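You operate a simulated robot arm through the tools that you are given. There is no shell and no other tool. Be economical: measure what you need, move in short steps, check, and stop when the job is done.

The job below is to be done with a simulated robot arm. You get a single attempt, and the scene is never put back.

JOB
Idle the pump, bleed the main gauge to zero, then cool the oil into the thermometer's green band.
Fine: the cooler works only while the pump runs; shut the cooler lever again once the thermometer shows green; leave the store lever and the knob.

The check looks at the end state, three seconds after you hand in, the way a careful person would. Anything else that was tipped, shoved, dropped, spilled or broken makes it a failure.

ROBOT AND FRAMES
A 6-joint arm with a fingered hand, fixed in place. Base frame: the origin is at the foot of the arm, x ahead of it, y to its left, z up; the work surface is at about z = 860. Units: mm, rad, N and s.
With the tool pointing down near the work surface it reaches from about 240 to 780 mm from the base axis. Its first joint turns from -2.007 to 2.007 rad. Payload 4 kg.
The TCP is the grasp point between the finger pads, 26 mm short of the fingertips. In the tool frame z runs along the fingers and y along their closing line. Largest opening 164 mm; the body of the gripper starts 73 mm behind the TCP. The gripper is a hand of 5 fingers: y runs from the thumb to the fingers, the wrist lies at [0, 0, -239] in the tool frame, and closing takes about 1.5 s.
Orientation is that of the tool frame in the base frame, as a unit quaternion [w, x, y, z]. With the fingers straight down and closing along the base's y, the tool's x points along the base's -x, its y along +y and its z along -z.

CONTROLS
- The arm moves only by the tool arm_command. Its argument "targets" is one flat list of numbers, 6 for each row, row after row: the shift along the tool's x, y, z in units of 20 mm (1.0 is 20 mm), then the turn, a rotation vector about the tool's x, y, z in units of 4 degrees (1.0 is 4 degrees). In form: [tx, ty, tz, wx, wy, wz, tx, ty, tz, wx, wy, wz, ...]. A call has 1 to 20 rows; each row shifts and turns the commanded pose from where the row before left it, along the tool's axes as they then stand. "gripper" is the closure, from 0 (fully open) to 1 (shut), set as the call begins (left out, the last holds). A call with a number of a shift or a turn outside -1 to 1 is refused whole. A row lasts 0.2 s, in which the tool goes at most 50 mm and 0.15 rad; a call with a longer step from one row to the next is refused whole, and so is a gripper value outside its range. A pose out of reach is approached as far as the arm can. The call stops where the force on the tool passes 90 N (or 10 N more than at its start, if that is more) or the arm is blocked; 0.2 s more then pass. The fingers move at their own pace (about 45 mm/s each) and stop on an object; they squeeze with about 29 N. The grip force told is the motor's: it shows also when the fingers shut on nothing. Time passes only in rows, and 0.2 s behind the last, so rows that do not move let the fingers close. It gives the time, the measured TCP pose, the force on the tool (base axes), the opening and the grip force at its end, in the units of the frame above (readings bear some noise), with the torque about the TCP (base axes, N m) and any sound that the robot's microphone picked up.
- Cameras (640 x 400 px; columns grow to the right, rows downward): "scene" is fixed at [400.4, 650.7, 1867.9]; the picture's right is [-0.98, -0.17, 0.00], its down [-0.08, 0.47, -0.88] and it looks along [0.15, -0.87, -0.47] (base axes); focal length 308 px, centre (320, 200). "wrist" rides on the gripper at [51, -70, -93] in the tool frame; the picture's right is [0.81, 0.59, 0.00], its down [-0.43, 0.60, -0.68] and it looks along [-0.40, 0.55, 0.74] (tool axes); focal length 270 px, centre (320, 200). There is no depth. A picture from a camera that has moved, and an enlarged one, comes with that camera's place and axes in the base frame and with its lens.
- snapshot(camera): a new picture of that camera. It takes no simulated time.
- raise_lower(by): slides the trunk up (or, below 0, down) by that many mm; the arm rides with it, the base frame stays. It gives what a move gives, with no picture.
- curl_fingers(finger1, finger2, finger3, finger4, thumb_bend): sets how far each is bent, from 0 (flat) to 1 (curled in); at 0.3 the hand is open as for a grip, at 0.7 the pads meet at the TCP. One left out holds its place. A second passes; each finger stops where it meets its share of the squeeze, and holds until it gets a number again. A gripper value or a shape takes the hand back. It gives what a move gives, with no picture; readings hold the bend of each and the force on the fingers (four entries, about 0 where the hand has none), thumb and palm.
- set_grasp(shape): the hand has 5 fingers and takes this shape, open, in about a second: jaw (thumb against the fingers, like two jaws); tri (thumb and two fingers); tip (a fingertip pinch); poke (one finger out to press); point (the index stretched); flat (the hand flat); cup (the hand cupped); fist (a fist). The gripper value then closes the fingers along that shape, each until it touches; the sizes above hold for jaw. It gives what a move gives, with no picture.
- close_up(camera, box): a new picture of the part [left, top, right, bottom] of that camera's present view, enlarged. It takes no simulated time.
- finish_job(): hands the job in; it is judged then, once.

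Go step by step. Nothing tells you positions but the pictures and the camera data: compare them with the known pose of the tool, close in by small moves and look again before you grip or let go. The budget is 120 turns and 68 pictures, counting those below and the enlarged ones. Unless the task says otherwise, let go and move clear before handing in, and close with one line.

The tools are called after "Request:" by a JSON object that holds its "api" and its "payload". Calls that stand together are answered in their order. arm_command: Moves the arm, as the interface text tells. Its arguments: {"type":"object","properties":{"targets":{"type":"array","items":{"type":"number"}},"gripper":{"type":"number"}},"required":["targets"]} The other tools are called the same way: raise_lower (by) slides the trunk up or down; set_grasp (shape) gives the hand a shape; curl_fingers (finger1, finger2, finger3, finger4, thumb_bend) moves the fingers one by one; snapshot (camera) takes a picture; close_up (camera, box) takes an enlarged picture of a part of a camera's view; finish_job () hands the job in.

At the start:

```text
time: 0.0
eef_pos: [140.8, -520.5, 1357.9]
orientation: [0.0, -0.001, 1.0, 0.001]
ft_force: [0.2, -0.3, 0.6]
torque: [-0.02, 0.02, -0.02]
width: 164.1
grasp_force: 0.1
shape: jaw
bend: [0.3, 0.3, 0.3, 0.3, 0.3]
finger forces: [0.1, 0.0, 0.0, 0.1, 0.0, 0.0]
trunk travel left (down, up): [-925.0, 65.0]
```

scene: 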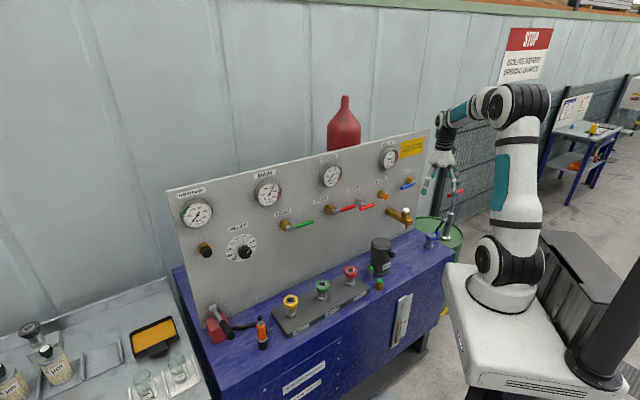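
wrist: 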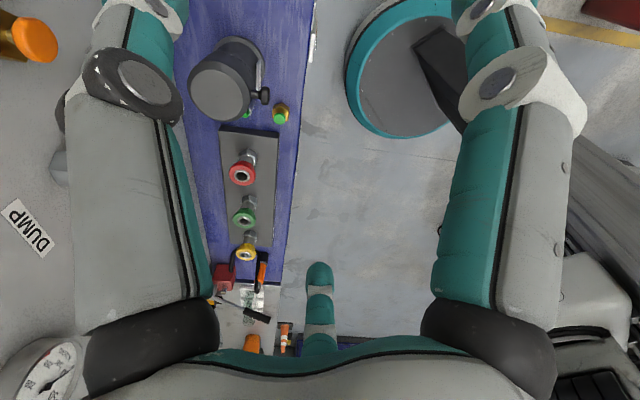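

I see a panel with gauges, levers and knobs on a blue bench; the arm is to its right. I'll look at the panel closely first.

Request:
{"api": "close_up", "payload": {"camera": "scene", "box": [160, 150, 320, 250]}}

Request:
{"api": "close_up", "payload": {"camera": "scene", "box": [300, 130, 460, 230]}}

Request:
{"api": "close_up", "payload": {"camera": "scene", "box": [260, 220, 460, 345]}}

```text
4.00 times, centred on (240, 200) of scene
camera zoom: at [400.4, 650.7, 1867.9], right [-0.98, -0.17, 0.0], down [-0.08, 0.47, -0.88], along [0.15, -0.87, -0.47], focal length 1234 px, centre (640, 200)
```

zoom: 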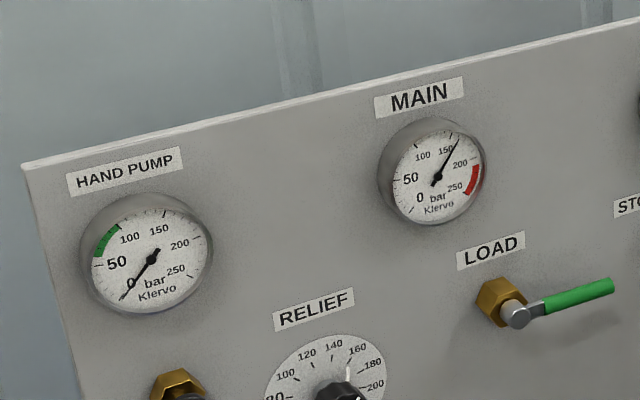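

```text
4.00 times, centred on (380, 180) of scene
camera zoom: at [400.4, 650.7, 1867.9], right [-0.98, -0.17, 0.0], down [-0.08, 0.47, -0.88], along [0.15, -0.87, -0.47], focal length 1234 px, centre (80, 280)
```

zoom: 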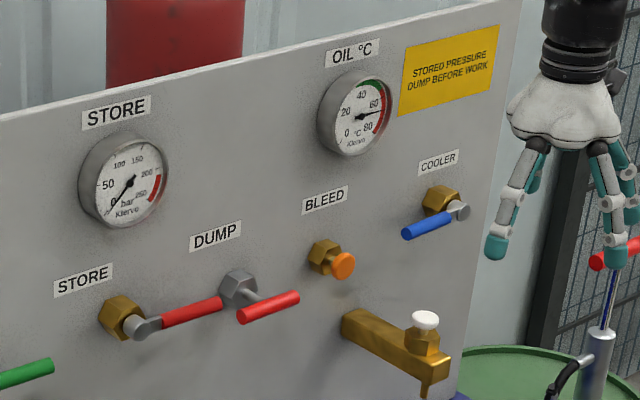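

```text
3.20 times, centred on (360, 282) of scene
camera zoom: at [400.4, 650.7, 1867.9], right [-0.98, -0.17, 0.0], down [-0.08, 0.47, -0.88], along [0.15, -0.87, -0.47], focal length 987 px, centre (192, -64)
```

zoom: 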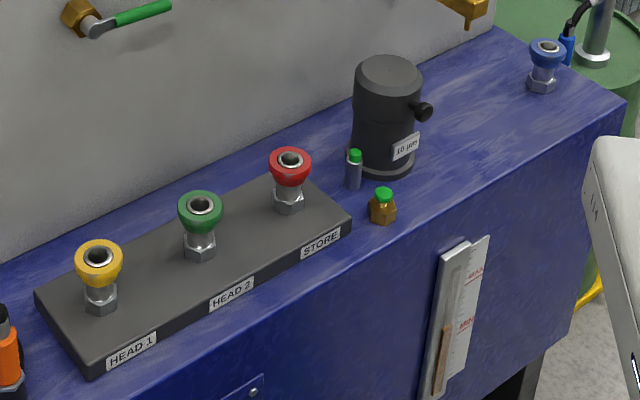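

The panel stands at about 45° to the base axes, with its face about 740 mm from the base axis in the (0.7,-0.7) direction. The levers are LOAD, STORE, DUMP and COOLER, with an orange BLEED knob. I'll turn the tool to align with the panel, then tilt it to face the panel.

Request:
{"api": "arm_command", "payload": {"targets": [0, 0, 0, 0, 0, -1, 0, 0, 0, 0, 0, -1, 0, 0, 0, 0, 0, -1, 0, 0, 0, 0, 0, -1, 0, 0, 0, 0, 0, -1, 0, 0, 0, 0, 0, -1, 0, 0, 0, 0, 0, -1, 0, 0, 0, 0, 0, -1, 0, 0, 0, 0, 0, -1, 0, 0, 0, 0, 0, -1, 0, 0, 0, 0, 0, -1, 0, 0, 0, 0, 0, -0.25]}}

Request:
{"api": "arm_command", "payload": {"targets": [0, 0, 0, 1, 0, 0, 0, 0, 0, 1, 0, 0, 0, 0, 0, 1, 0, 0, 0, 0, 0, 1, 0, 0, 0, 0, 0, 1, 0, 0, 0, 0, 0, 1, 0, 0, 0, 0, 0, 1, 0, 0, 0, 0, 0, 1, 0, 0, 0, 0, 0, 1, 0, 0, 0, 0, 0, 1, 0, 0, 0, 0, 0, 1, 0, 0]}}

Request:
{"api": "snapshot", "payload": {"camera": "scene"}}

```text
time: 2.6
eef_pos: [258.7, -480.0, 1348.4]
orientation: [-0.043, -0.169, 0.985, -0.01]
ft_force: [0.1, 0.0, 0.7]
torque: [0.0, 0.01, 0.01]
width: 164.0
grasp_force: 0.2
shape: jaw
bend: [0.3, 0.3, 0.3, 0.3, 0.3]
finger forces: [0.1, 0.0, 0.1, 0.1, 0.1, 0.0]
out of reach, approached as far as the arm can: row 1, 2, 3, 4, 5, 6, 7, 8, 9, 10, 11
trunk travel left (down, up): [-925.0, 65.0]
```

```text
time: 5.0
eef_pos: [255.1, -479.8, 1349.4]
orientation: [0.03, -0.175, 0.909, -0.376]
ft_force: [0.1, -0.1, -0.1]
torque: [0.01, 0.01, -0.03]
width: 163.9
grasp_force: 0.1
shape: jaw
bend: [0.3, 0.3, 0.3, 0.3, 0.3]
finger forces: [0.0, 0.0, 0.1, 0.0, 0.0, 0.0]
trunk travel left (down, up): [-925.0, 65.0]
```

```text
62 pictures are left
```

scene: 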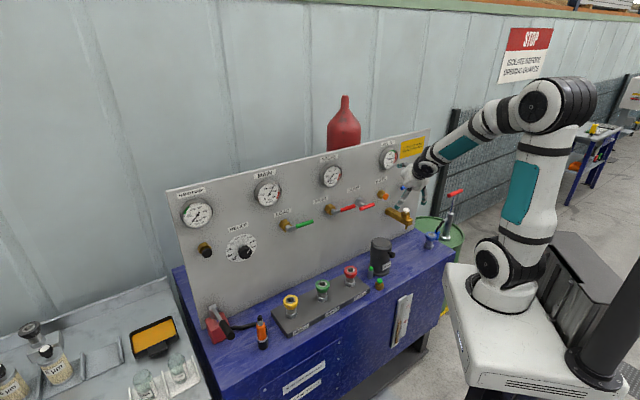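

The arm turned less than asked, only about 20° of azimuth. I'll keep turning about the vertical and tilting.

Request:
{"api": "arm_command", "payload": {"targets": [0, 0, 0, 0.077, -0.693, -0.714, 0, 0, 0, 0.077, -0.693, -0.714, 0, 0, 0, 0.077, -0.693, -0.714, 0, 0, 0, 0.077, -0.693, -0.714, 0, 0, 0, 0.077, -0.693, -0.714, 0, 0, 0, 0.077, -0.693, -0.714, 0, 0, 0, 0.077, -0.693, -0.714]}}

Request:
{"api": "arm_command", "payload": {"targets": [0, 0, 0, 1, 0, 0, 0, 0, 0, 1, 0, 0, 0, 0, 0, 1, 0, 0, 0, 0, 0, 1, 0, 0, 0, 0, 0, 1, 0, 0, 0, 0, 0, 1, 0, 0, 0, 0, 0, 1, 0, 0, 0, 0, 0, 1, 0, 0, 0, 0, 0, 1, 0, 0, 0, 0, 0, 1, 0, 0, 0, 0, 0, 1, 0, 0]}}

Request:
{"api": "snapshot", "payload": {"camera": "wrist"}}

```text
time: 6.6
eef_pos: [293.9, -476.9, 1347.1]
orientation: [0.072, -0.294, 0.861, -0.409]
ft_force: [0.5, -0.5, 0.1]
torque: [0.01, 0.0, 0.02]
width: 163.9
grasp_force: 0.0
shape: jaw
bend: [0.3, 0.3, 0.3, 0.3, 0.3]
finger forces: [0.0, 0.0, 0.1, 0.0, 0.0, 0.1]
out of reach, approached as far as the arm can: row 2, 3, 4, 5, 6, 7
trunk travel left (down, up): [-925.0, 65.0]
```

```text
time: 9.0
eef_pos: [252.3, -499.5, 1398.3]
orientation: [-0.187, 0.252, -0.662, 0.681]
ft_force: [-0.4, 0.7, 0.3]
torque: [-0.01, 0.01, 0.0]
width: 164.3
grasp_force: 0.1
shape: jaw
bend: [0.3, 0.3, 0.3, 0.3, 0.3]
finger forces: [0.0, 0.0, 0.0, 0.0, 0.1, 0.1]
out of reach, approached as far as the arm can: row 1, 2, 5, 6, 7, 8, 9, 10, 11
trunk travel left (down, up): [-925.0, 65.0]
```

```text
61 pictures are left
camera wrist: at [161.4, -449.7, 1472.6], right [-0.7, -0.51, -0.51], down [-0.1, 0.77, -0.63], along [0.71, -0.39, -0.59], focal length 270 px, centre (320, 200)
```

wrist: 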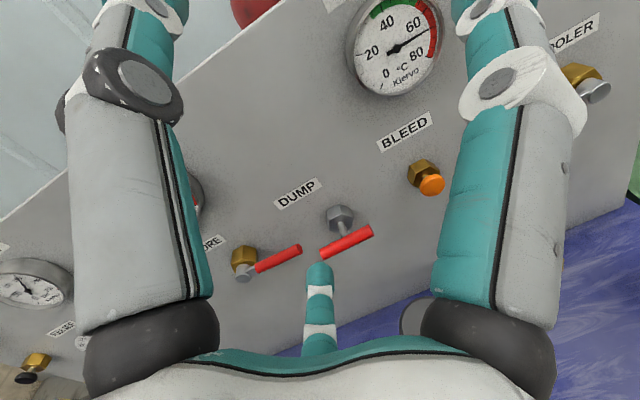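

The tool now points horizontally at the panel. From triangulation, the panel is a 45° plane about 747 mm out. I'll look closer at the valves.

Request:
{"api": "close_up", "payload": {"camera": "wrist", "box": [210, 90, 466, 290]}}

Request:
{"api": "close_up", "payload": {"camera": "scene", "box": [270, 185, 430, 285]}}

```text
2.00 times, centred on (338, 190) of wrist
camera zoom: at [161.4, -449.7, 1472.6], right [-0.7, -0.51, -0.51], down [-0.1, 0.77, -0.63], along [0.71, -0.39, -0.59], focal length 541 px, centre (284, 220)
```

zoom: 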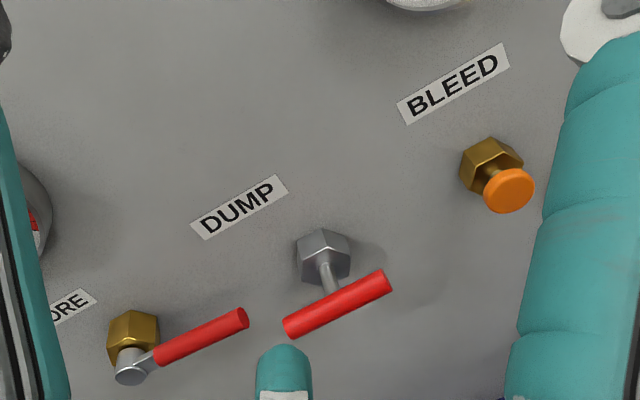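

```text
4.00 times, centred on (350, 235) of scene
camera zoom: at [400.4, 650.7, 1867.9], right [-0.98, -0.17, 0.0], down [-0.08, 0.47, -0.88], along [0.15, -0.87, -0.47], focal length 1234 px, centre (200, 60)
```

zoom: 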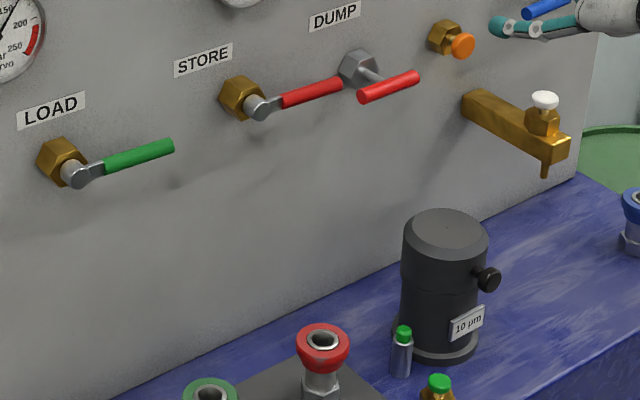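

The BLEED push-button is at about (315,-683,1195). The LOAD lever hub is at z≈1218, with its handle running about 100 mm toward -u (image right). The COOLER handle points toward +u. Next I'll form the poke shape and look at it.

Request:
{"api": "set_grasp", "payload": {"shape": "poke"}}

Request:
{"api": "snapshot", "payload": {"camera": "wrist"}}

Request:
{"api": "close_up", "payload": {"camera": "scene", "box": [340, 80, 500, 180]}}

```text
time: 9.9
eef_pos: [252.5, -498.9, 1397.9]
orientation: [-0.185, 0.252, -0.664, 0.679]
ft_force: [0.0, 0.2, 0.5]
torque: [0.02, -0.02, -0.01]
width: 0.1
grasp_force: 0.0
shape: poke
bend: [1.0, 1.0, 1.0, 1.0, 0.83]
finger forces: [0.1, 0.1, 0.0, 0.1, 0.0, 0.0]
trunk travel left (down, up): [-925.0, 65.0]
```

```text
58 pictures are left
camera wrist: at [161.7, -449.2, 1472.4], right [-0.7, -0.5, -0.51], down [-0.1, 0.77, -0.63], along [0.71, -0.39, -0.59], focal length 270 px, centre (320, 200)
```

wrist: 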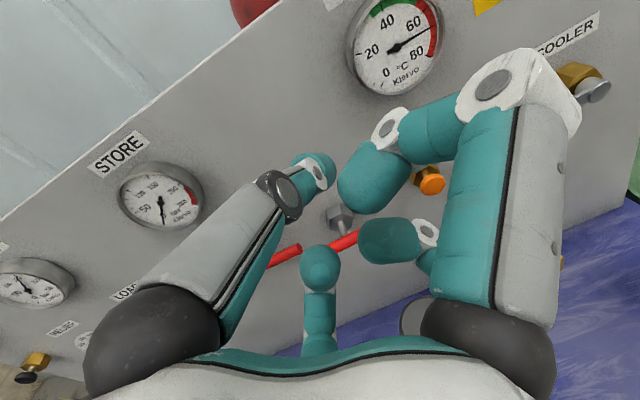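

```text
4.00 times, centred on (420, 130) of scene
camera zoom: at [400.4, 650.7, 1867.9], right [-0.98, -0.17, 0.0], down [-0.08, 0.47, -0.88], along [0.15, -0.87, -0.47], focal length 1234 px, centre (-80, 480)
```

zoom: 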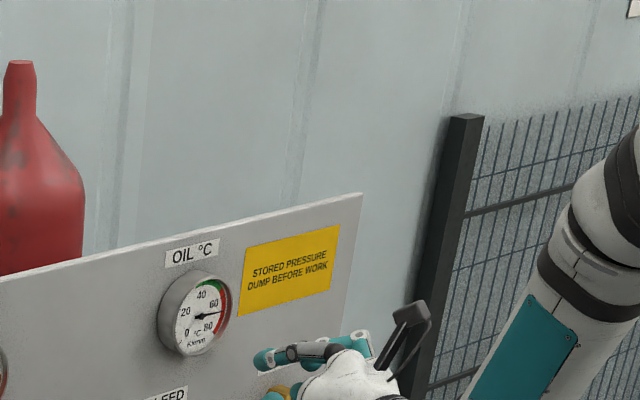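

The poke shape looks fully curled, so I'll try "point", which should stretch the index.

Request:
{"api": "set_grasp", "payload": {"shape": "point"}}

Request:
{"api": "snapshot", "payload": {"camera": "wrist"}}

Request:
{"api": "close_up", "payload": {"camera": "scene", "box": [360, 130, 480, 205]}}

```text
time: 10.8
eef_pos: [251.5, -498.2, 1397.4]
orientation: [-0.185, 0.252, -0.663, 0.68]
ft_force: [-0.8, -0.4, -0.7]
torque: [0.02, -0.01, 0.01]
width: 158.6
grasp_force: 0.1
shape: point
bend: [0.7, 1.0, 1.0, 1.0, 0.72]
finger forces: [0.1, 0.1, 0.1, 0.0, 0.0, 0.0]
trunk travel left (down, up): [-925.0, 65.0]
```

```text
56 pictures are left
camera wrist: at [161.7, -449.2, 1472.4], right [-0.7, -0.5, -0.51], down [-0.1, 0.77, -0.63], along [0.71, -0.39, -0.59], focal length 270 px, centre (320, 200)
```

wrist: 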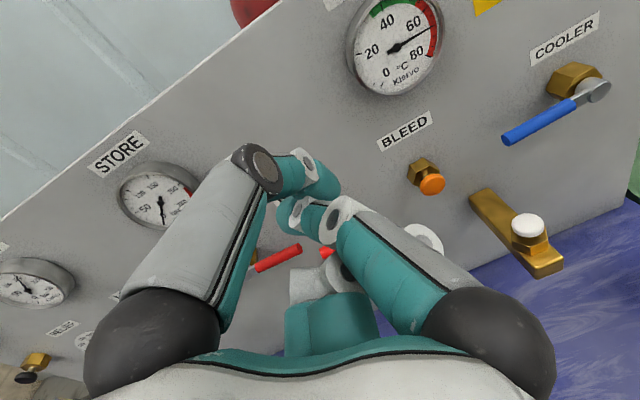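

```text
5.33 times, centred on (420, 168) of scene
camera zoom: at [400.4, 650.7, 1867.9], right [-0.98, -0.17, 0.0], down [-0.08, 0.47, -0.88], along [0.15, -0.87, -0.47], focal length 1645 px, centre (-213, 373)
```

zoom: 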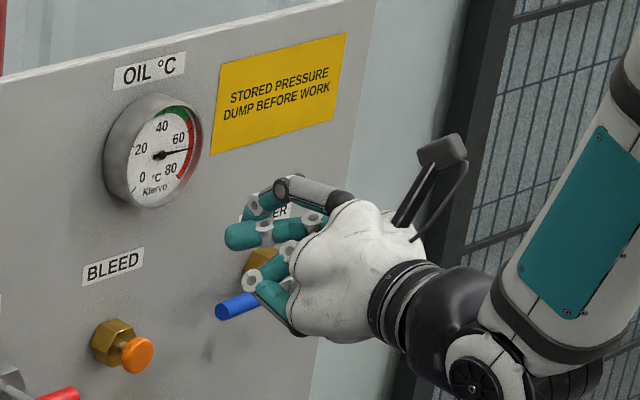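

I'll set the fingers one by one: finger1 straight, the others curled.

Request:
{"api": "curl_fingers", "payload": {"finger1": 0, "finger2": 1, "finger3": 1, "finger4": 1, "thumb_bend": 1}}

Request:
{"api": "arm_command", "payload": {"targets": [0, 0, 0, 0, 0, 0, 0, 0, 0, 0, 0, 0, 0, 0, 0, 0, 0, 0, 0, 0, 0, 0, 0, 0]}}

Request:
{"api": "snapshot", "payload": {"camera": "wrist"}}

Request:
{"api": "close_up", "payload": {"camera": "scene", "box": [360, 130, 480, 205]}}

```text
time: 11.8
eef_pos: [252.4, -498.0, 1398.2]
orientation: [-0.185, 0.252, -0.664, 0.68]
ft_force: [0.1, 0.7, -0.3]
torque: [-0.01, 0.05, 0.01]
width: 6.3
grasp_force: 0.0
shape: fingers
bend: [0.7, 1.0, 1.0, 1.0, 0.8]
finger forces: [0.1, 0.0, 0.0, 0.1, 0.1, 0.0]
trunk travel left (down, up): [-925.0, 65.0]
```

```text
time: 12.8
eef_pos: [251.6, -497.9, 1398.2]
orientation: [-0.186, 0.252, -0.663, 0.68]
ft_force: [-0.1, 0.1, -0.4]
torque: [-0.03, -0.02, 0.0]
width: 6.1
grasp_force: 0.1
shape: fingers
bend: [0.7, 1.0, 1.0, 1.0, 0.8]
finger forces: [0.1, 0.0, 0.0, 0.0, 0.0, 0.1]
trunk travel left (down, up): [-925.0, 65.0]
```

```text
54 pictures are left
camera wrist: at [161.7, -449.2, 1472.5], right [-0.7, -0.5, -0.51], down [-0.1, 0.77, -0.63], along [0.71, -0.39, -0.59], focal length 270 px, centre (320, 200)
```

wrist: 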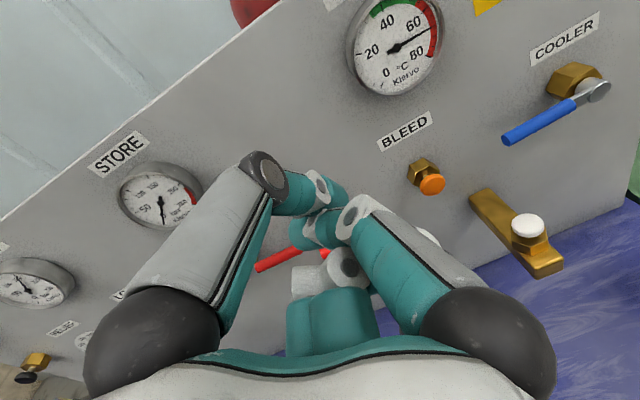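

```text
5.33 times, centred on (420, 168) of scene
camera zoom: at [400.4, 650.7, 1867.9], right [-0.98, -0.17, 0.0], down [-0.08, 0.47, -0.88], along [0.15, -0.87, -0.47], focal length 1645 px, centre (-213, 373)
```

zoom: 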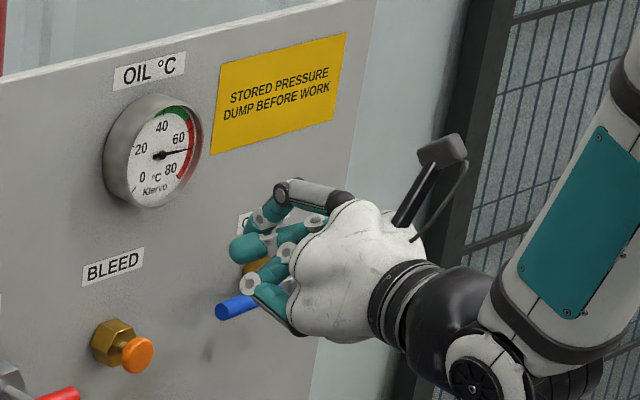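

The thumb seems to be holding the index down. I'll open the thumb first, then straighten the index.

Request:
{"api": "curl_fingers", "payload": {"thumb_bend": 0}}

Request:
{"api": "curl_fingers", "payload": {"finger1": 0}}

Request:
{"api": "arm_command", "payload": {"targets": [0, 0, 0, 0, 0, 0, 0, 0, 0, 0, 0, 0, 0, 0, 0, 0, 0, 0, 0, 0, 0, 0, 0, 0]}}

Request:
{"api": "snapshot", "payload": {"camera": "wrist"}}

```text
time: 13.8
eef_pos: [252.3, -498.1, 1398.6]
orientation: [-0.186, 0.251, -0.663, 0.68]
ft_force: [-0.5, 0.4, -0.4]
torque: [0.02, 0.0, -0.01]
width: 123.5
grasp_force: 0.0
shape: fingers
bend: [0.0, 1.0, 1.0, 1.0, 0.0]
finger forces: [0.1, 0.0, 0.1, 0.0, 0.0, 0.1]
trunk travel left (down, up): [-925.0, 65.0]
```

```text
time: 14.8
eef_pos: [251.3, -497.6, 1398.0]
orientation: [-0.185, 0.252, -0.663, 0.68]
ft_force: [-0.7, 1.0, 0.9]
torque: [-0.03, 0.02, 0.0]
width: 123.8
grasp_force: 0.1
shape: fingers
bend: [0.0, 1.0, 1.0, 1.0, 0.0]
finger forces: [0.0, 0.0, 0.0, 0.1, 0.1, 0.0]
trunk travel left (down, up): [-925.0, 65.0]
```

```text
time: 15.8
eef_pos: [252.1, -498.7, 1398.2]
orientation: [-0.186, 0.251, -0.664, 0.68]
ft_force: [-0.7, -0.4, -0.3]
torque: [-0.03, 0.01, 0.01]
width: 123.6
grasp_force: 0.1
shape: fingers
bend: [0.0, 1.0, 1.0, 1.0, 0.0]
finger forces: [0.0, 0.0, 0.0, 0.0, 0.0, 0.0]
trunk travel left (down, up): [-925.0, 65.0]
```

```text
52 pictures are left
camera wrist: at [161.7, -449.2, 1472.5], right [-0.7, -0.5, -0.51], down [-0.1, 0.77, -0.63], along [0.71, -0.39, -0.59], focal length 270 px, centre (320, 200)
```

wrist: 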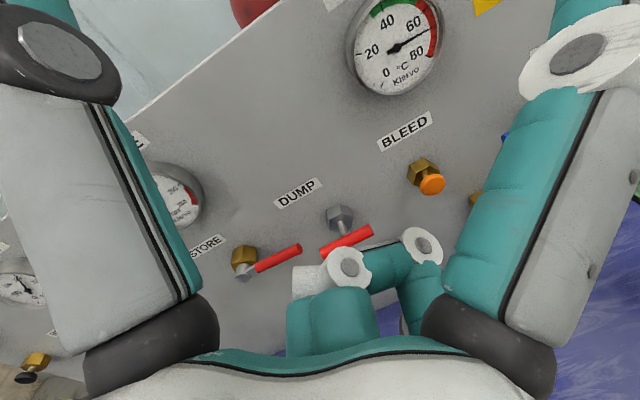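

The index is now straight. I'll curl the thumb out of the way and look at the hand from the scene camera to find the fingertip.

Request:
{"api": "curl_fingers", "payload": {"thumb_bend": 0.8}}

Request:
{"api": "snapshot", "payload": {"camera": "wrist"}}

Request:
{"api": "close_up", "payload": {"camera": "scene", "box": [360, 130, 480, 205]}}

```text
time: 16.8
eef_pos: [252.3, -498.0, 1398.0]
orientation: [-0.186, 0.251, -0.663, 0.68]
ft_force: [-0.2, 0.4, -0.1]
torque: [0.0, -0.03, 0.02]
width: 105.0
grasp_force: 0.1
shape: fingers
bend: [0.0, 1.0, 1.0, 1.0, 0.8]
finger forces: [0.0, 0.0, 0.1, 0.0, 0.1, 0.1]
trunk travel left (down, up): [-925.0, 65.0]
```

```text
51 pictures are left
camera wrist: at [161.7, -449.2, 1472.5], right [-0.7, -0.5, -0.51], down [-0.1, 0.77, -0.63], along [0.71, -0.39, -0.59], focal length 270 px, centre (320, 200)
```

wrist: 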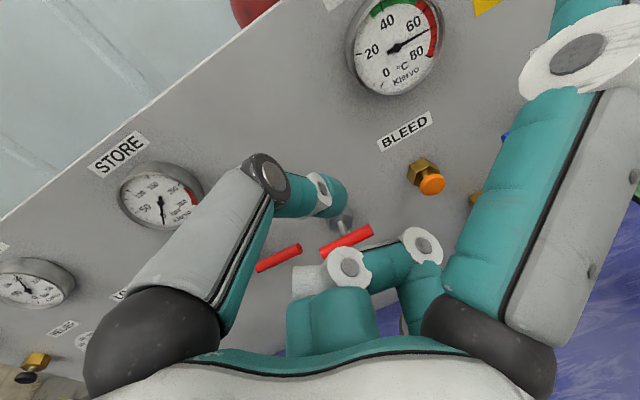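

```text
5.33 times, centred on (420, 168) of scene
camera zoom: at [400.4, 650.7, 1867.9], right [-0.98, -0.17, 0.0], down [-0.08, 0.47, -0.88], along [0.15, -0.87, -0.47], focal length 1645 px, centre (-213, 373)
```

zoom: 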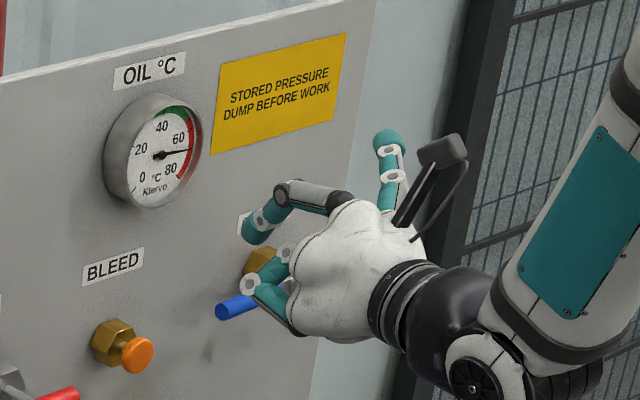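

One digit now stands out sideways, so I need to know which is which. I'll bend finger1 to 0.4 and compare.

Request:
{"api": "curl_fingers", "payload": {"finger1": 0.4}}

Request:
{"api": "snapshot", "payload": {"camera": "wrist"}}

Request:
{"api": "close_up", "payload": {"camera": "scene", "box": [360, 130, 480, 205]}}

```text
time: 17.8
eef_pos: [252.2, -498.2, 1396.6]
orientation: [-0.187, 0.252, -0.663, 0.68]
ft_force: [0.3, 0.4, -0.3]
torque: [0.02, 0.0, 0.01]
width: 60.5
grasp_force: 0.1
shape: fingers
bend: [0.4, 1.0, 1.0, 1.0, 0.8]
finger forces: [0.0, 0.1, 0.0, 0.0, 0.0, 0.0]
trunk travel left (down, up): [-925.0, 65.0]
```

```text
49 pictures are left
camera wrist: at [161.7, -449.2, 1472.5], right [-0.7, -0.5, -0.51], down [-0.1, 0.77, -0.63], along [0.71, -0.39, -0.59], focal length 270 px, centre (320, 200)
```

wrist: 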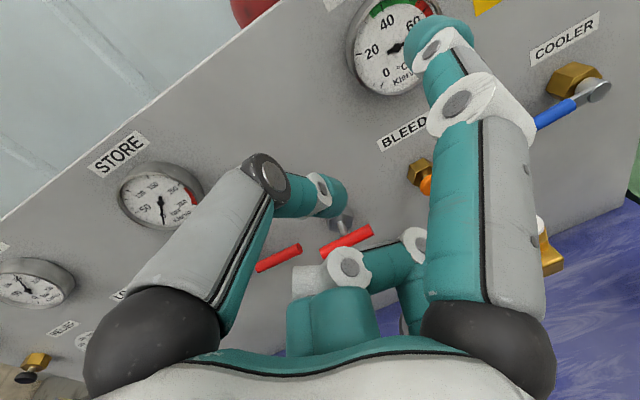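

```text
5.33 times, centred on (420, 168) of scene
camera zoom: at [400.4, 650.7, 1867.9], right [-0.98, -0.17, 0.0], down [-0.08, 0.47, -0.88], along [0.15, -0.87, -0.47], focal length 1645 px, centre (-213, 373)
```

zoom: 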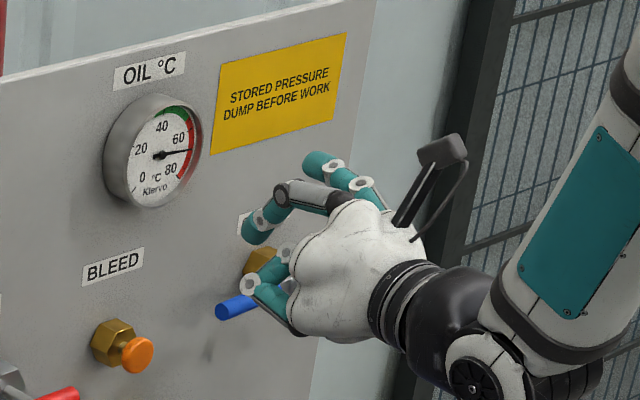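

Finger1 points forward at a bend of about 0.4, with its tip near tool (74,-26,22). I'll curl the thumb more so the index leads.

Request:
{"api": "curl_fingers", "payload": {"thumb_bend": 1, "finger1": 0.45}}

Request:
{"api": "snapshot", "payload": {"camera": "wrist"}}

Request:
{"api": "close_up", "payload": {"camera": "scene", "box": [360, 130, 480, 205]}}

```text
time: 18.8
eef_pos: [253.1, -498.7, 1397.8]
orientation: [-0.185, 0.252, -0.663, 0.68]
ft_force: [-0.7, 0.4, -0.4]
torque: [0.02, 0.01, 0.03]
width: 75.3
grasp_force: 0.0
shape: fingers
bend: [0.45, 1.0, 1.0, 1.0, 1.0]
finger forces: [0.0, 0.1, 0.0, 0.0, 0.0, 0.1]
trunk travel left (down, up): [-925.0, 65.0]
```

```text
47 pictures are left
camera wrist: at [161.7, -449.2, 1472.5], right [-0.7, -0.5, -0.51], down [-0.1, 0.77, -0.63], along [0.71, -0.39, -0.59], focal length 270 px, centre (320, 200)
```

wrist: 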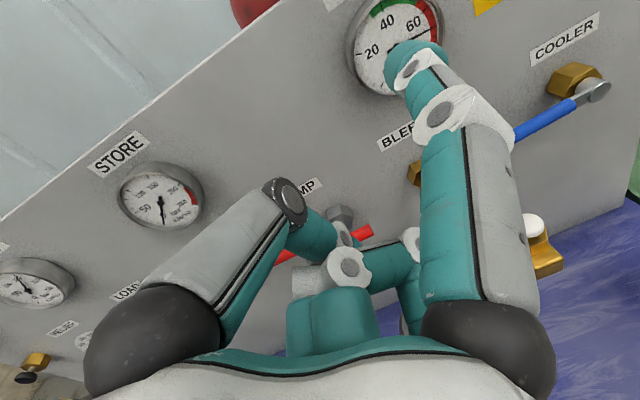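

```text
5.33 times, centred on (420, 168) of scene
camera zoom: at [400.4, 650.7, 1867.9], right [-0.98, -0.17, 0.0], down [-0.08, 0.47, -0.88], along [0.15, -0.87, -0.47], focal length 1645 px, centre (-213, 373)
```

zoom: 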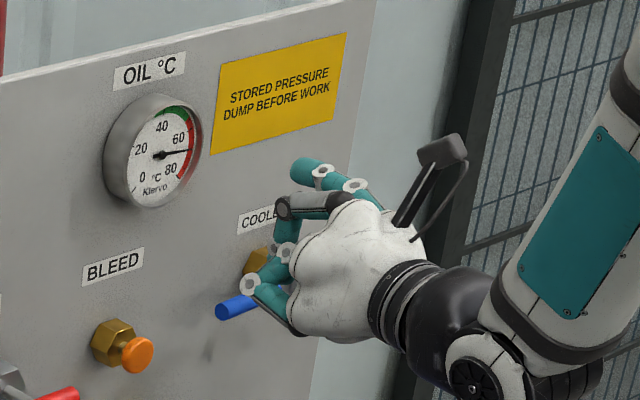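

The index tip is at tool (63,-21,30) and leads the rest of the hand by about 40 mm. I'll square the tool to the panel and slide along it toward the LOAD lever, staying well clear.

Request:
{"api": "arm_command", "payload": {"targets": [-1, 0, 0, 0, -0.73, 0.46, -1, 0, 0, 0, -0.73, 0.46, -1, 0, 0, 0, -0.73, 0.46, -1, 0, 0, 0, 0, 0, -1, 0, 0, 0, 0, 0, -1, 0, 0, 0, 0, 0, -1, 0, 0, 0, 0, 0, -1, 0, 0, 0, 0, 0, -1, 0, 0, 0, 0, 0, -1, 0, 0, 0, 0, 0]}}

```text
time: 21.0
eef_pos: [387.1, -417.7, 1411.9]
orientation: [0.271, -0.272, 0.659, -0.647]
ft_force: [0.6, 0.5, -0.4]
torque: [0.0, 0.0, -0.04]
width: 75.3
grasp_force: 0.0
shape: fingers
bend: [0.45, 1.0, 1.0, 1.0, 1.0]
finger forces: [0.1, 0.0, 0.0, 0.0, 0.0, 0.0]
out of reach, approached as far as the arm can: row 4, 5, 6, 7, 8, 9, 10
trunk travel left (down, up): [-925.0, 65.0]
```

The tool is now square to the panel, but the arm is near an inner limit at this height. I'll descend and continue.

Request:
{"api": "arm_command", "payload": {"targets": [0, 1, 0, 0, 0, 0, 0, 1, 0, 0, 0, 0, 0, 1, 0, 0, 0, 0, 0, 1, 0, 0, 0, 0, 0, 1, 0, 0, 0, 0, 0, 1, 0, 0, 0, 0, 0, 1, 0, 0, 0, 0, 0, 1, 0, 0, 0, 0, 0, 1, 0, 0, 0, 0, 0, 1, 0, 0, 0, 0, 0, 1, 0, 0, 0, 0]}}

Request:
{"api": "arm_command", "payload": {"targets": [-1, 0, 0, 0, 0, 0, -1, 0, 0, 0, 0, 0, -1, 0, 0, 0, 0, 0, -1, 0, 0, 0, 0, 0]}}

Request:
{"api": "snapshot", "payload": {"camera": "scene"}}

```text
time: 23.4
eef_pos: [324.5, -502.7, 1300.4]
orientation: [0.27, -0.268, 0.66, -0.648]
ft_force: [-0.1, 0.0, 0.5]
torque: [-0.02, 0.01, 0.03]
width: 75.2
grasp_force: 0.0
shape: fingers
bend: [0.45, 1.0, 1.0, 1.0, 1.0]
finger forces: [0.0, 0.1, 0.0, 0.1, 0.1, 0.0]
out of reach, approached as far as the arm can: row 1, 2, 3, 4, 5, 6, 7, 8, 9, 10, 11
trunk travel left (down, up): [-925.0, 65.0]
```

```text
time: 24.4
eef_pos: [364.7, -475.2, 1338.3]
orientation: [0.27, -0.27, 0.66, -0.648]
ft_force: [-0.6, 0.0, 0.1]
torque: [0.01, -0.01, 0.0]
width: 75.4
grasp_force: 0.1
shape: fingers
bend: [0.45, 1.0, 1.0, 1.0, 1.0]
finger forces: [0.1, 0.0, 0.1, 0.0, 0.0, 0.0]
out of reach, approached as far as the arm can: row 1, 2, 3, 4
trunk travel left (down, up): [-925.0, 65.0]
```

```text
45 pictures are left
```

scene: 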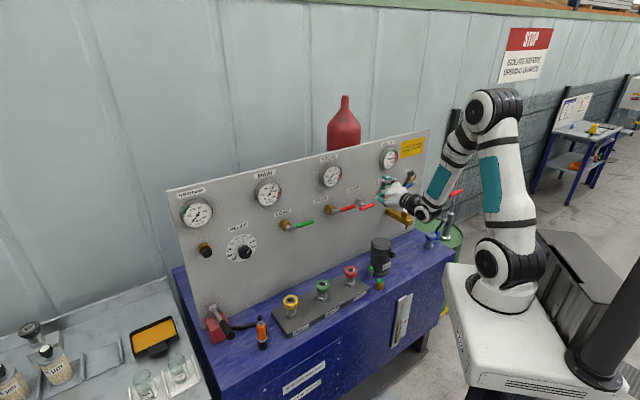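

The shoulder is about level with the work, so the arm is folded tight. Lowering the trunk 150 mm should open it up and bring the hand to lever height, still clear of everything.

Request:
{"api": "raise_lower", "payload": {"by": -150}}

Request:
{"api": "arm_command", "payload": {"targets": [-1, 0, 0, 0, 0, 0, -1, 0, 0, 0, 0, 0, -1, 0, 0, 0, 0, 0, -1, 0, 0, 0, 0, 0]}}

```text
time: 26.1
eef_pos: [365.1, -475.4, 1188.1]
orientation: [0.27, -0.27, 0.659, -0.647]
ft_force: [0.4, -0.9, 0.8]
torque: [0.0, 0.0, 0.0]
width: 75.3
grasp_force: 0.1
shape: fingers
bend: [0.45, 1.0, 1.0, 1.0, 1.0]
finger forces: [0.1, 0.0, 0.0, 0.0, 0.0, 0.0]
trunk travel left (down, up): [-775.0, 215.0]
```

```text
time: 27.1
eef_pos: [396.3, -445.2, 1213.5]
orientation: [0.278, -0.269, 0.661, -0.643]
ft_force: [0.0, 0.1, -0.1]
torque: [0.0, -0.03, -0.03]
width: 75.4
grasp_force: 0.1
shape: fingers
bend: [0.45, 1.0, 1.0, 1.0, 1.0]
finger forces: [0.1, 0.1, 0.1, 0.0, 0.1, 0.0]
out of reach, approached as far as the arm can: row 1, 2, 3, 4
trunk travel left (down, up): [-775.0, 215.0]
```

The limit seems to be in the hand's roll rather than the distance. I'll roll the hand the other way and see whether the reach problem goes away.

Request:
{"api": "arm_command", "payload": {"targets": [0, 0, 0, 0, 0, 1, 0, 0, 0, 0, 0, 1, 0, 0, 0, 0, 0, 1, 0, 0, 0, 0, 0, 1, 0, 0, 0, 0, 0, 1, 0, 0, 0, 0, 0, 1, 0, 0, 0, 0, 0, 1, 0, 0, 0, 0, 0, 1, 0, 0, 0, 0, 0, 1, 0, 0, 0, 0, 0, 1]}}

Request:
{"api": "arm_command", "payload": {"targets": [0, 0, 0, 0, 0, 1, 0, 0, 0, 0, 0, 1, 0, 0, 0, 0, 0, 1, 0, 0, 0, 0, 0, 1, 0, 0, 0, 0, 0, 1, 0, 0, 0, 0, 0, 1, 0, 0, 0, 0, 0, 1, 0, 0, 0, 0, 0, 1, 0, 0, 0, 0, 0, 1, 0, 0, 0, 0, 0, 1]}}

```text
time: 29.4
eef_pos: [399.2, -447.9, 1215.1]
orientation: [0.476, -0.027, 0.712, -0.516]
ft_force: [-0.4, -0.7, 0.7]
torque: [0.02, 0.03, -0.01]
width: 75.4
grasp_force: 0.0
shape: fingers
bend: [0.45, 1.0, 1.0, 1.0, 1.0]
finger forces: [0.1, 0.1, 0.1, 0.0, 0.0, 0.1]
trunk travel left (down, up): [-775.0, 215.0]
```

```text
time: 31.6
eef_pos: [398.2, -447.8, 1215.2]
orientation: [0.624, 0.218, 0.679, -0.321]
ft_force: [0.3, 0.2, 0.2]
torque: [-0.03, -0.02, -0.02]
width: 75.2
grasp_force: 0.1
shape: fingers
bend: [0.45, 1.0, 1.0, 1.0, 1.0]
finger forces: [0.0, 0.0, 0.1, 0.0, 0.0, 0.0]
trunk travel left (down, up): [-775.0, 215.0]
```

That was the roll limit, and the arm moves freely now. I'll finish the roll so the index is at the bottom of the hand, then go above the LOAD handle, still standing off.

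Request:
{"api": "arm_command", "payload": {"targets": [0, 0, 0, 0, 0, 1, 0, 0, 0, 0, 0, 1, 0, 0, 0, 0, 0, 0.35, -0.4, 1, 0, 0, 0, 0, -0.4, 1, 0, 0, 0, 0, -0.4, 1, 0, 0, 0, 0, -0.4, 1, 0, 0, 0, 0, -0.4, 1, 0, 0, 0, 0, -0.4, 1, 0, 0, 0, 0, -0.4, 1, 0, 0, 0, 0, -0.4, 1, 0, 0, 0, 0, -0.4, 1, 0, 0, 0, 0, -0.4, 1, 0, 0, 0, 0, -0.4, 1, 0, 0, 0, 0, -0.4, 1, 0, 0, 0, 0]}}

Request:
{"api": "snapshot", "payload": {"camera": "wrist"}}

Request:
{"api": "close_up", "payload": {"camera": "scene", "box": [220, 130, 420, 255]}}

```text
time: 34.8
eef_pos: [569.2, -276.4, 1310.4]
orientation: [0.648, 0.272, 0.658, -0.27]
ft_force: [-0.2, 0.0, 0.0]
torque: [-0.03, 0.02, -0.05]
width: 75.4
grasp_force: 0.0
shape: fingers
bend: [0.45, 1.0, 1.0, 1.0, 1.0]
finger forces: [0.0, 0.1, 0.1, 0.0, 0.0, 0.1]
trunk travel left (down, up): [-775.0, 215.0]
```

```text
44 pictures are left
camera wrist: at [453.9, -259.4, 1260.4], right [0.41, 0.42, -0.81], down [-0.05, 0.9, 0.44], along [0.91, -0.14, 0.38], focal length 270 px, centre (320, 200)
```

wrist: 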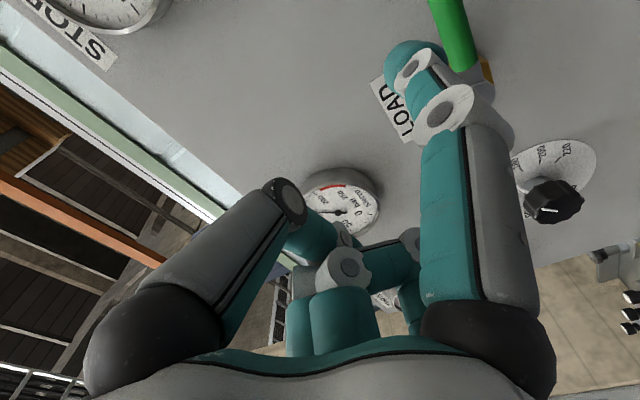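

```text
3.20 times, centred on (320, 192) of scene
camera zoom: at [400.4, 650.7, 1867.9], right [-0.98, -0.17, 0.0], down [-0.08, 0.47, -0.88], along [0.15, -0.87, -0.47], focal length 987 px, centre (320, 224)
```

zoom: 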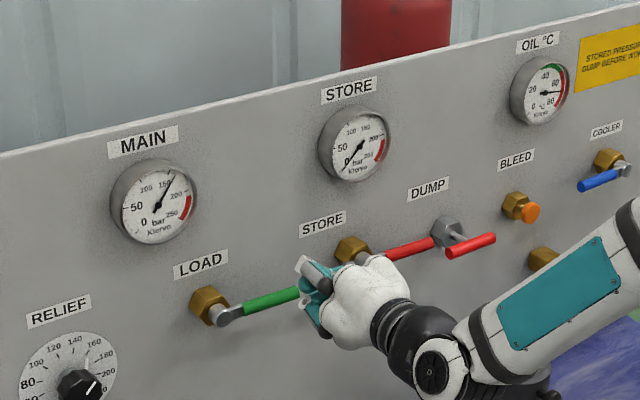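

The hand stands in front of the LOAD handle with the index roughly above it. I'll move in 60 mm and check.

Request:
{"api": "arm_command", "payload": {"targets": [0, 0, 1, 0, 0, 0, 0, 0, 1, 0, 0, 0, 0, 0, 1, 0, 0, 0]}}

Request:
{"api": "snapshot", "payload": {"camera": "wrist"}}

Request:
{"api": "close_up", "payload": {"camera": "scene", "box": [250, 180, 370, 255]}}

```text
time: 35.5
eef_pos: [612.6, -321.5, 1308.0]
orientation: [0.648, 0.272, 0.658, -0.27]
ft_force: [-0.1, 0.1, -0.2]
torque: [0.02, -0.03, 0.01]
width: 75.1
grasp_force: 0.2
shape: fingers
bend: [0.45, 1.0, 1.0, 1.0, 1.0]
finger forces: [0.1, 0.0, 0.0, 0.0, 0.1, 0.0]
trunk travel left (down, up): [-775.0, 215.0]
```

```text
42 pictures are left
camera wrist: at [496.5, -304.6, 1259.4], right [0.4, 0.42, -0.81], down [-0.05, 0.9, 0.44], along [0.91, -0.14, 0.38], focal length 270 px, centre (320, 200)
```

wrist: 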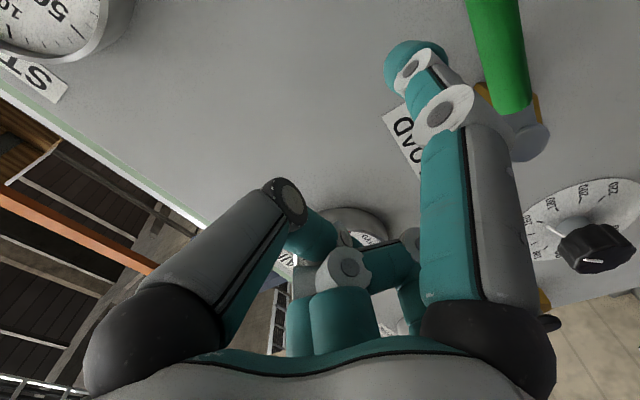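

```text
5.33 times, centred on (310, 218) of scene
camera zoom: at [400.4, 650.7, 1867.9], right [-0.98, -0.17, 0.0], down [-0.08, 0.47, -0.88], along [0.15, -0.87, -0.47], focal length 1645 px, centre (373, 107)
```

zoom: 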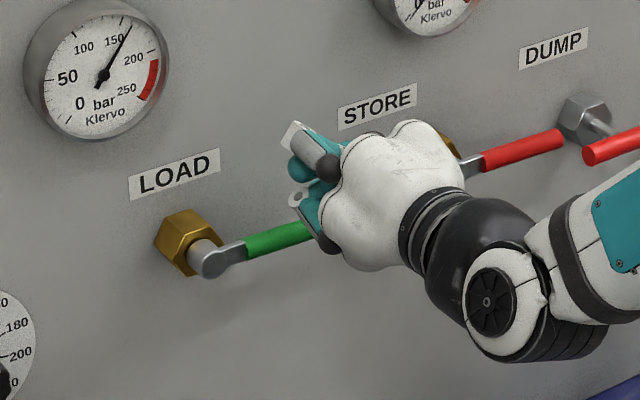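

The index tip is about 36 mm above the handle, just short of its plane. I'll go 15 mm deeper, then press down gently to see whether LOAD turns that way.

Request:
{"api": "arm_command", "payload": {"targets": [0, 0, 0.75, 0, 0, 0, 0.5, 0, 0, 0, 0, 0, 0.4, 0, 0, 0, 0, 0, 0.3, 0, 0, 0, 0, 0, 0.3, 0, 0, 0, 0, 0, 0.3, 0, 0, 0, 0, 0, 0.3, 0, 0, 0, 0, 0]}}

Request:
{"api": "snapshot", "payload": {"camera": "wrist"}}

```text
time: 37.1
eef_pos: [622.7, -331.6, 1267.2]
orientation: [0.648, 0.272, 0.658, -0.27]
ft_force: [0.3, 1.0, 0.1]
torque: [0.05, 0.0, -0.01]
width: 74.8
grasp_force: 0.0
shape: fingers
bend: [0.45, 1.0, 1.0, 1.0, 1.0]
finger forces: [0.0, 0.0, 0.0, 0.0, 0.0, 0.0]
trunk travel left (down, up): [-775.0, 215.0]
```

```text
40 pictures are left
camera wrist: at [505.7, -313.9, 1217.7], right [0.41, 0.42, -0.81], down [-0.05, 0.9, 0.44], along [0.91, -0.14, 0.38], focal length 270 px, centre (320, 200)
```

wrist: 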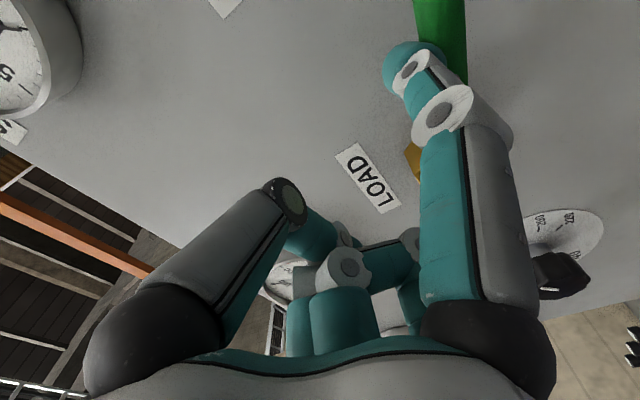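

There is no resistance, and the handle appears to have turned down about 15°. I'll follow the arc further and check the gauge.

Request:
{"api": "arm_command", "payload": {"targets": [0.5, 0.08, 0, 0, 0, 0, 0.5, 0.08, 0, 0, 0, 0, 0.49, 0.22, 0, 0, 0, 0, 0.49, 0.22, 0, 0, 0, 0]}}

Request:
{"api": "close_up", "payload": {"camera": "scene", "box": [230, 160, 390, 260]}}

```text
time: 38.1
eef_pos: [631.3, -323.7, 1226.7]
orientation: [0.648, 0.272, 0.658, -0.27]
ft_force: [-0.7, 0.0, 0.6]
torque: [-0.02, 0.04, 0.02]
width: 75.2
grasp_force: 0.0
shape: fingers
bend: [0.45, 1.0, 1.0, 1.0, 1.0]
finger forces: [0.0, 0.1, 0.0, 0.0, 0.0, 0.0]
trunk travel left (down, up): [-775.0, 215.0]
```

```text
4.00 times, centred on (310, 210) of scene
camera zoom: at [400.4, 650.7, 1867.9], right [-0.98, -0.17, 0.0], down [-0.08, 0.47, -0.88], along [0.15, -0.87, -0.47], focal length 1234 px, centre (360, 160)
```

zoom: 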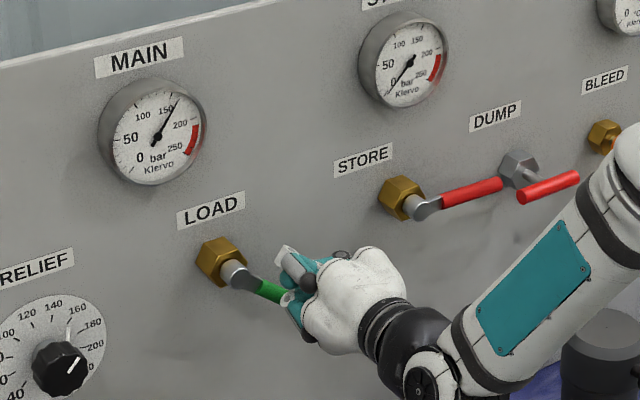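

The lever is turning down freely and is near 45°. I'll continue to vertical.

Request:
{"api": "arm_command", "payload": {"targets": [0.41, 0.34, 0, 0, 0, 0, 0.41, 0.34, 0, 0, 0, 0, 0.31, 0.44, 0, 0, 0, 0, 0.31, 0.44, 0, 0, 0, 0, 0.18, 0.5, 0, 0, 0, 0, 0.18, 0.5, 0, 0, 0, 0]}}

Request:
{"api": "close_up", "payload": {"camera": "scene", "box": [230, 160, 390, 260]}}

```text
time: 39.5
eef_pos: [666.5, -284.6, 1192.6]
orientation: [0.647, 0.273, 0.658, -0.271]
ft_force: [0.4, -0.8, 0.9]
torque: [-0.05, -0.02, -0.01]
width: 75.1
grasp_force: 0.5
shape: fingers
bend: [0.45, 1.0, 1.0, 1.0, 1.0]
finger forces: [0.5, 0.0, 0.0, 0.0, 0.0, 0.1]
trunk travel left (down, up): [-775.0, 215.0]
```

```text
4.00 times, centred on (310, 210) of scene
camera zoom: at [400.4, 650.7, 1867.9], right [-0.98, -0.17, 0.0], down [-0.08, 0.47, -0.88], along [0.15, -0.87, -0.47], focal length 1234 px, centre (360, 160)
```

zoom: 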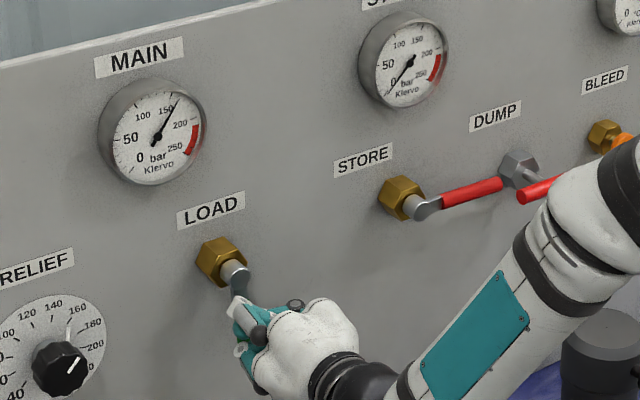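

The handle is close to straight down. I'll nudge a little more to find its stop.

Request:
{"api": "arm_command", "payload": {"targets": [0, 0.25, 0, 0, 0, 0, 0, 0.25, 0, 0, 0, 0]}}

Request:
{"api": "snapshot", "payload": {"camera": "wrist"}}

```text
time: 40.1
eef_pos: [672.2, -279.6, 1191.8]
orientation: [0.648, 0.272, 0.659, -0.269]
ft_force: [-2.0, -1.8, -0.2]
torque: [-0.14, 0.03, -0.08]
width: 76.9
grasp_force: 1.3
shape: fingers
bend: [0.45, 1.0, 1.0, 1.0, 1.0]
finger forces: [2.6, 0.0, 0.0, 0.0, 0.0, 0.0]
trunk travel left (down, up): [-775.0, 215.0]
```

```text
37 pictures are left
camera wrist: at [556.4, -261.8, 1142.7], right [0.41, 0.42, -0.81], down [-0.05, 0.9, 0.44], along [0.91, -0.14, 0.38], focal length 270 px, centre (320, 200)
```

wrist: 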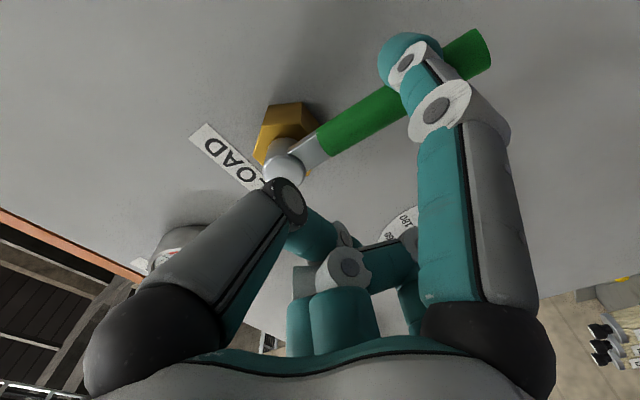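

The lever is against its stop, hanging straight down. I'll back away, slide along to the BLEED button and look.

Request:
{"api": "arm_command", "payload": {"targets": [0, -0.75, 0, 0, 0, 0, 0, 0, -1, 0, 0, 0, 0, 0, -1, 0, 0, 0, 0, 0, -1, 0, 0, 0, 0, 0, -1, 0, 0, 0, -1, -1, 0, 0, 0, 0, -1, -1, 0, 0, 0, 0, -1, -1, 0, 0, 0, 0, -0.3, -1, 0, 0, 0, 0, 0, -1, 0, 0, 0, 0, 0, -1, 0, 0, 0, 0, 0, -1, 0, 0, 0, 0, 0, -1, 0, 0, 0, 0, 0, -1, 0, 0, 0, 0, 0, -1, 0, 0, 0, 0, 0, -1, 0, 0, 0, 0, 0, -1, 0, 0, 0, 0]}}

Request:
{"api": "arm_command", "payload": {"targets": [0, -1, 0, 0, 0, 0, 0, -1, 0, 0, 0, 0, 0, -1, 0, 0, 0, 0, 0, -1, 0, 0, 0, 0, 0, -1, 0, 0, 0, 0, 0, -1, 0, 0, 0, 0, 0, -1, 0, 0, 0, 0, 0, -1, 0, 0, 0, 0]}}

Request:
{"api": "snapshot", "payload": {"camera": "scene"}}

Request:
{"api": "snapshot", "payload": {"camera": "wrist"}}

```text
time: 43.8
eef_pos: [437.9, -404.0, 1257.9]
orientation: [0.648, 0.272, 0.659, -0.269]
ft_force: [-0.1, -0.6, -0.1]
torque: [-0.01, 0.0, -0.01]
width: 75.2
grasp_force: 0.2
shape: fingers
bend: [0.45, 1.0, 1.0, 1.0, 1.0]
finger forces: [0.0, 0.0, 0.1, 0.0, 0.0, 0.1]
trunk travel left (down, up): [-775.0, 215.0]
```

```text
time: 45.5
eef_pos: [324.1, -517.4, 1260.4]
orientation: [0.648, 0.272, 0.659, -0.27]
ft_force: [0.6, -0.1, 0.1]
torque: [0.02, 0.02, 0.01]
width: 75.2
grasp_force: 0.1
shape: fingers
bend: [0.45, 1.0, 1.0, 1.0, 1.0]
finger forces: [0.0, 0.0, 0.1, 0.0, 0.1, 0.0]
trunk travel left (down, up): [-775.0, 215.0]
```

```text
36 pictures are left
```

scene: 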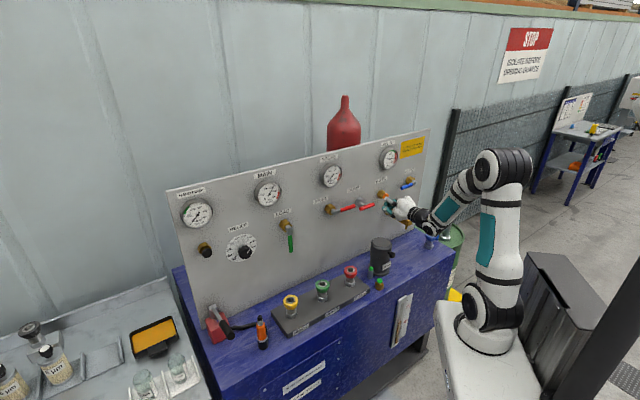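

```text
35 pictures are left
camera wrist: at [207.9, -499.7, 1211.6], right [0.41, 0.42, -0.81], down [-0.05, 0.9, 0.44], along [0.91, -0.14, 0.38], focal length 270 px, centre (320, 200)
```

wrist: 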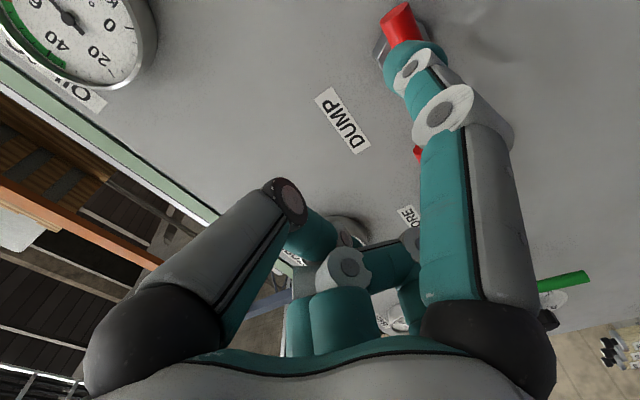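

LOAD now hangs down. I'll go 102 mm further along to line up with BLEED, move in partway and check the alignment.

Request:
{"api": "arm_command", "payload": {"targets": [0, -1, 0, 0, 0, 0, 0, -1, 0, 0, 0, 0, 0, -1, 0, 0, 0, 0, 0, -1, 0, 0, 0, 0, 0, -1, 0, 0, 0, 0, 0.1, -0.1, 1, 0, 0, 0, 0, 0, 1, 0, 0, 0]}}

Request:
{"api": "snapshot", "payload": {"camera": "wrist"}}

Request:
{"api": "close_up", "payload": {"camera": "scene", "box": [340, 150, 460, 225]}}

```text
time: 47.1
eef_pos: [279.7, -617.6, 1256.3]
orientation: [0.649, 0.271, 0.658, -0.269]
ft_force: [0.0, 0.1, 1.0]
torque: [0.02, 0.02, 0.03]
width: 75.6
grasp_force: 0.1
shape: fingers
bend: [0.45, 1.0, 1.0, 1.0, 1.0]
finger forces: [0.0, 0.1, 0.1, 0.0, 0.0, 0.0]
trunk travel left (down, up): [-775.0, 215.0]
```

```text
34 pictures are left
camera wrist: at [164.0, -601.2, 1208.0], right [0.41, 0.42, -0.81], down [-0.05, 0.9, 0.44], along [0.91, -0.14, 0.38], focal length 270 px, centre (320, 200)
```

wrist: 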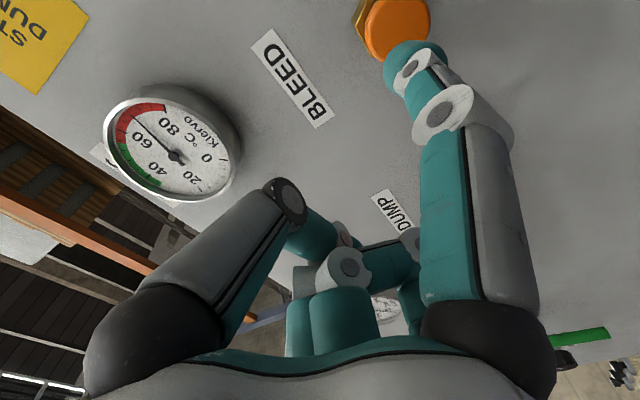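

```text
5.33 times, centred on (400, 188) of scene
camera zoom: at [400.4, 650.7, 1867.9], right [-0.98, -0.17, 0.0], down [-0.08, 0.47, -0.88], along [0.15, -0.87, -0.47], focal length 1645 px, centre (-107, 267)
```

zoom: 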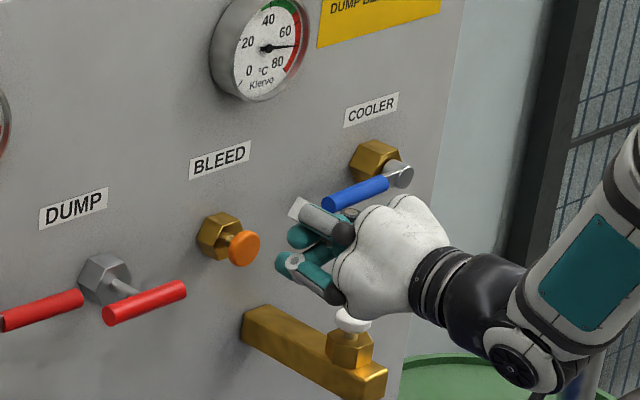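

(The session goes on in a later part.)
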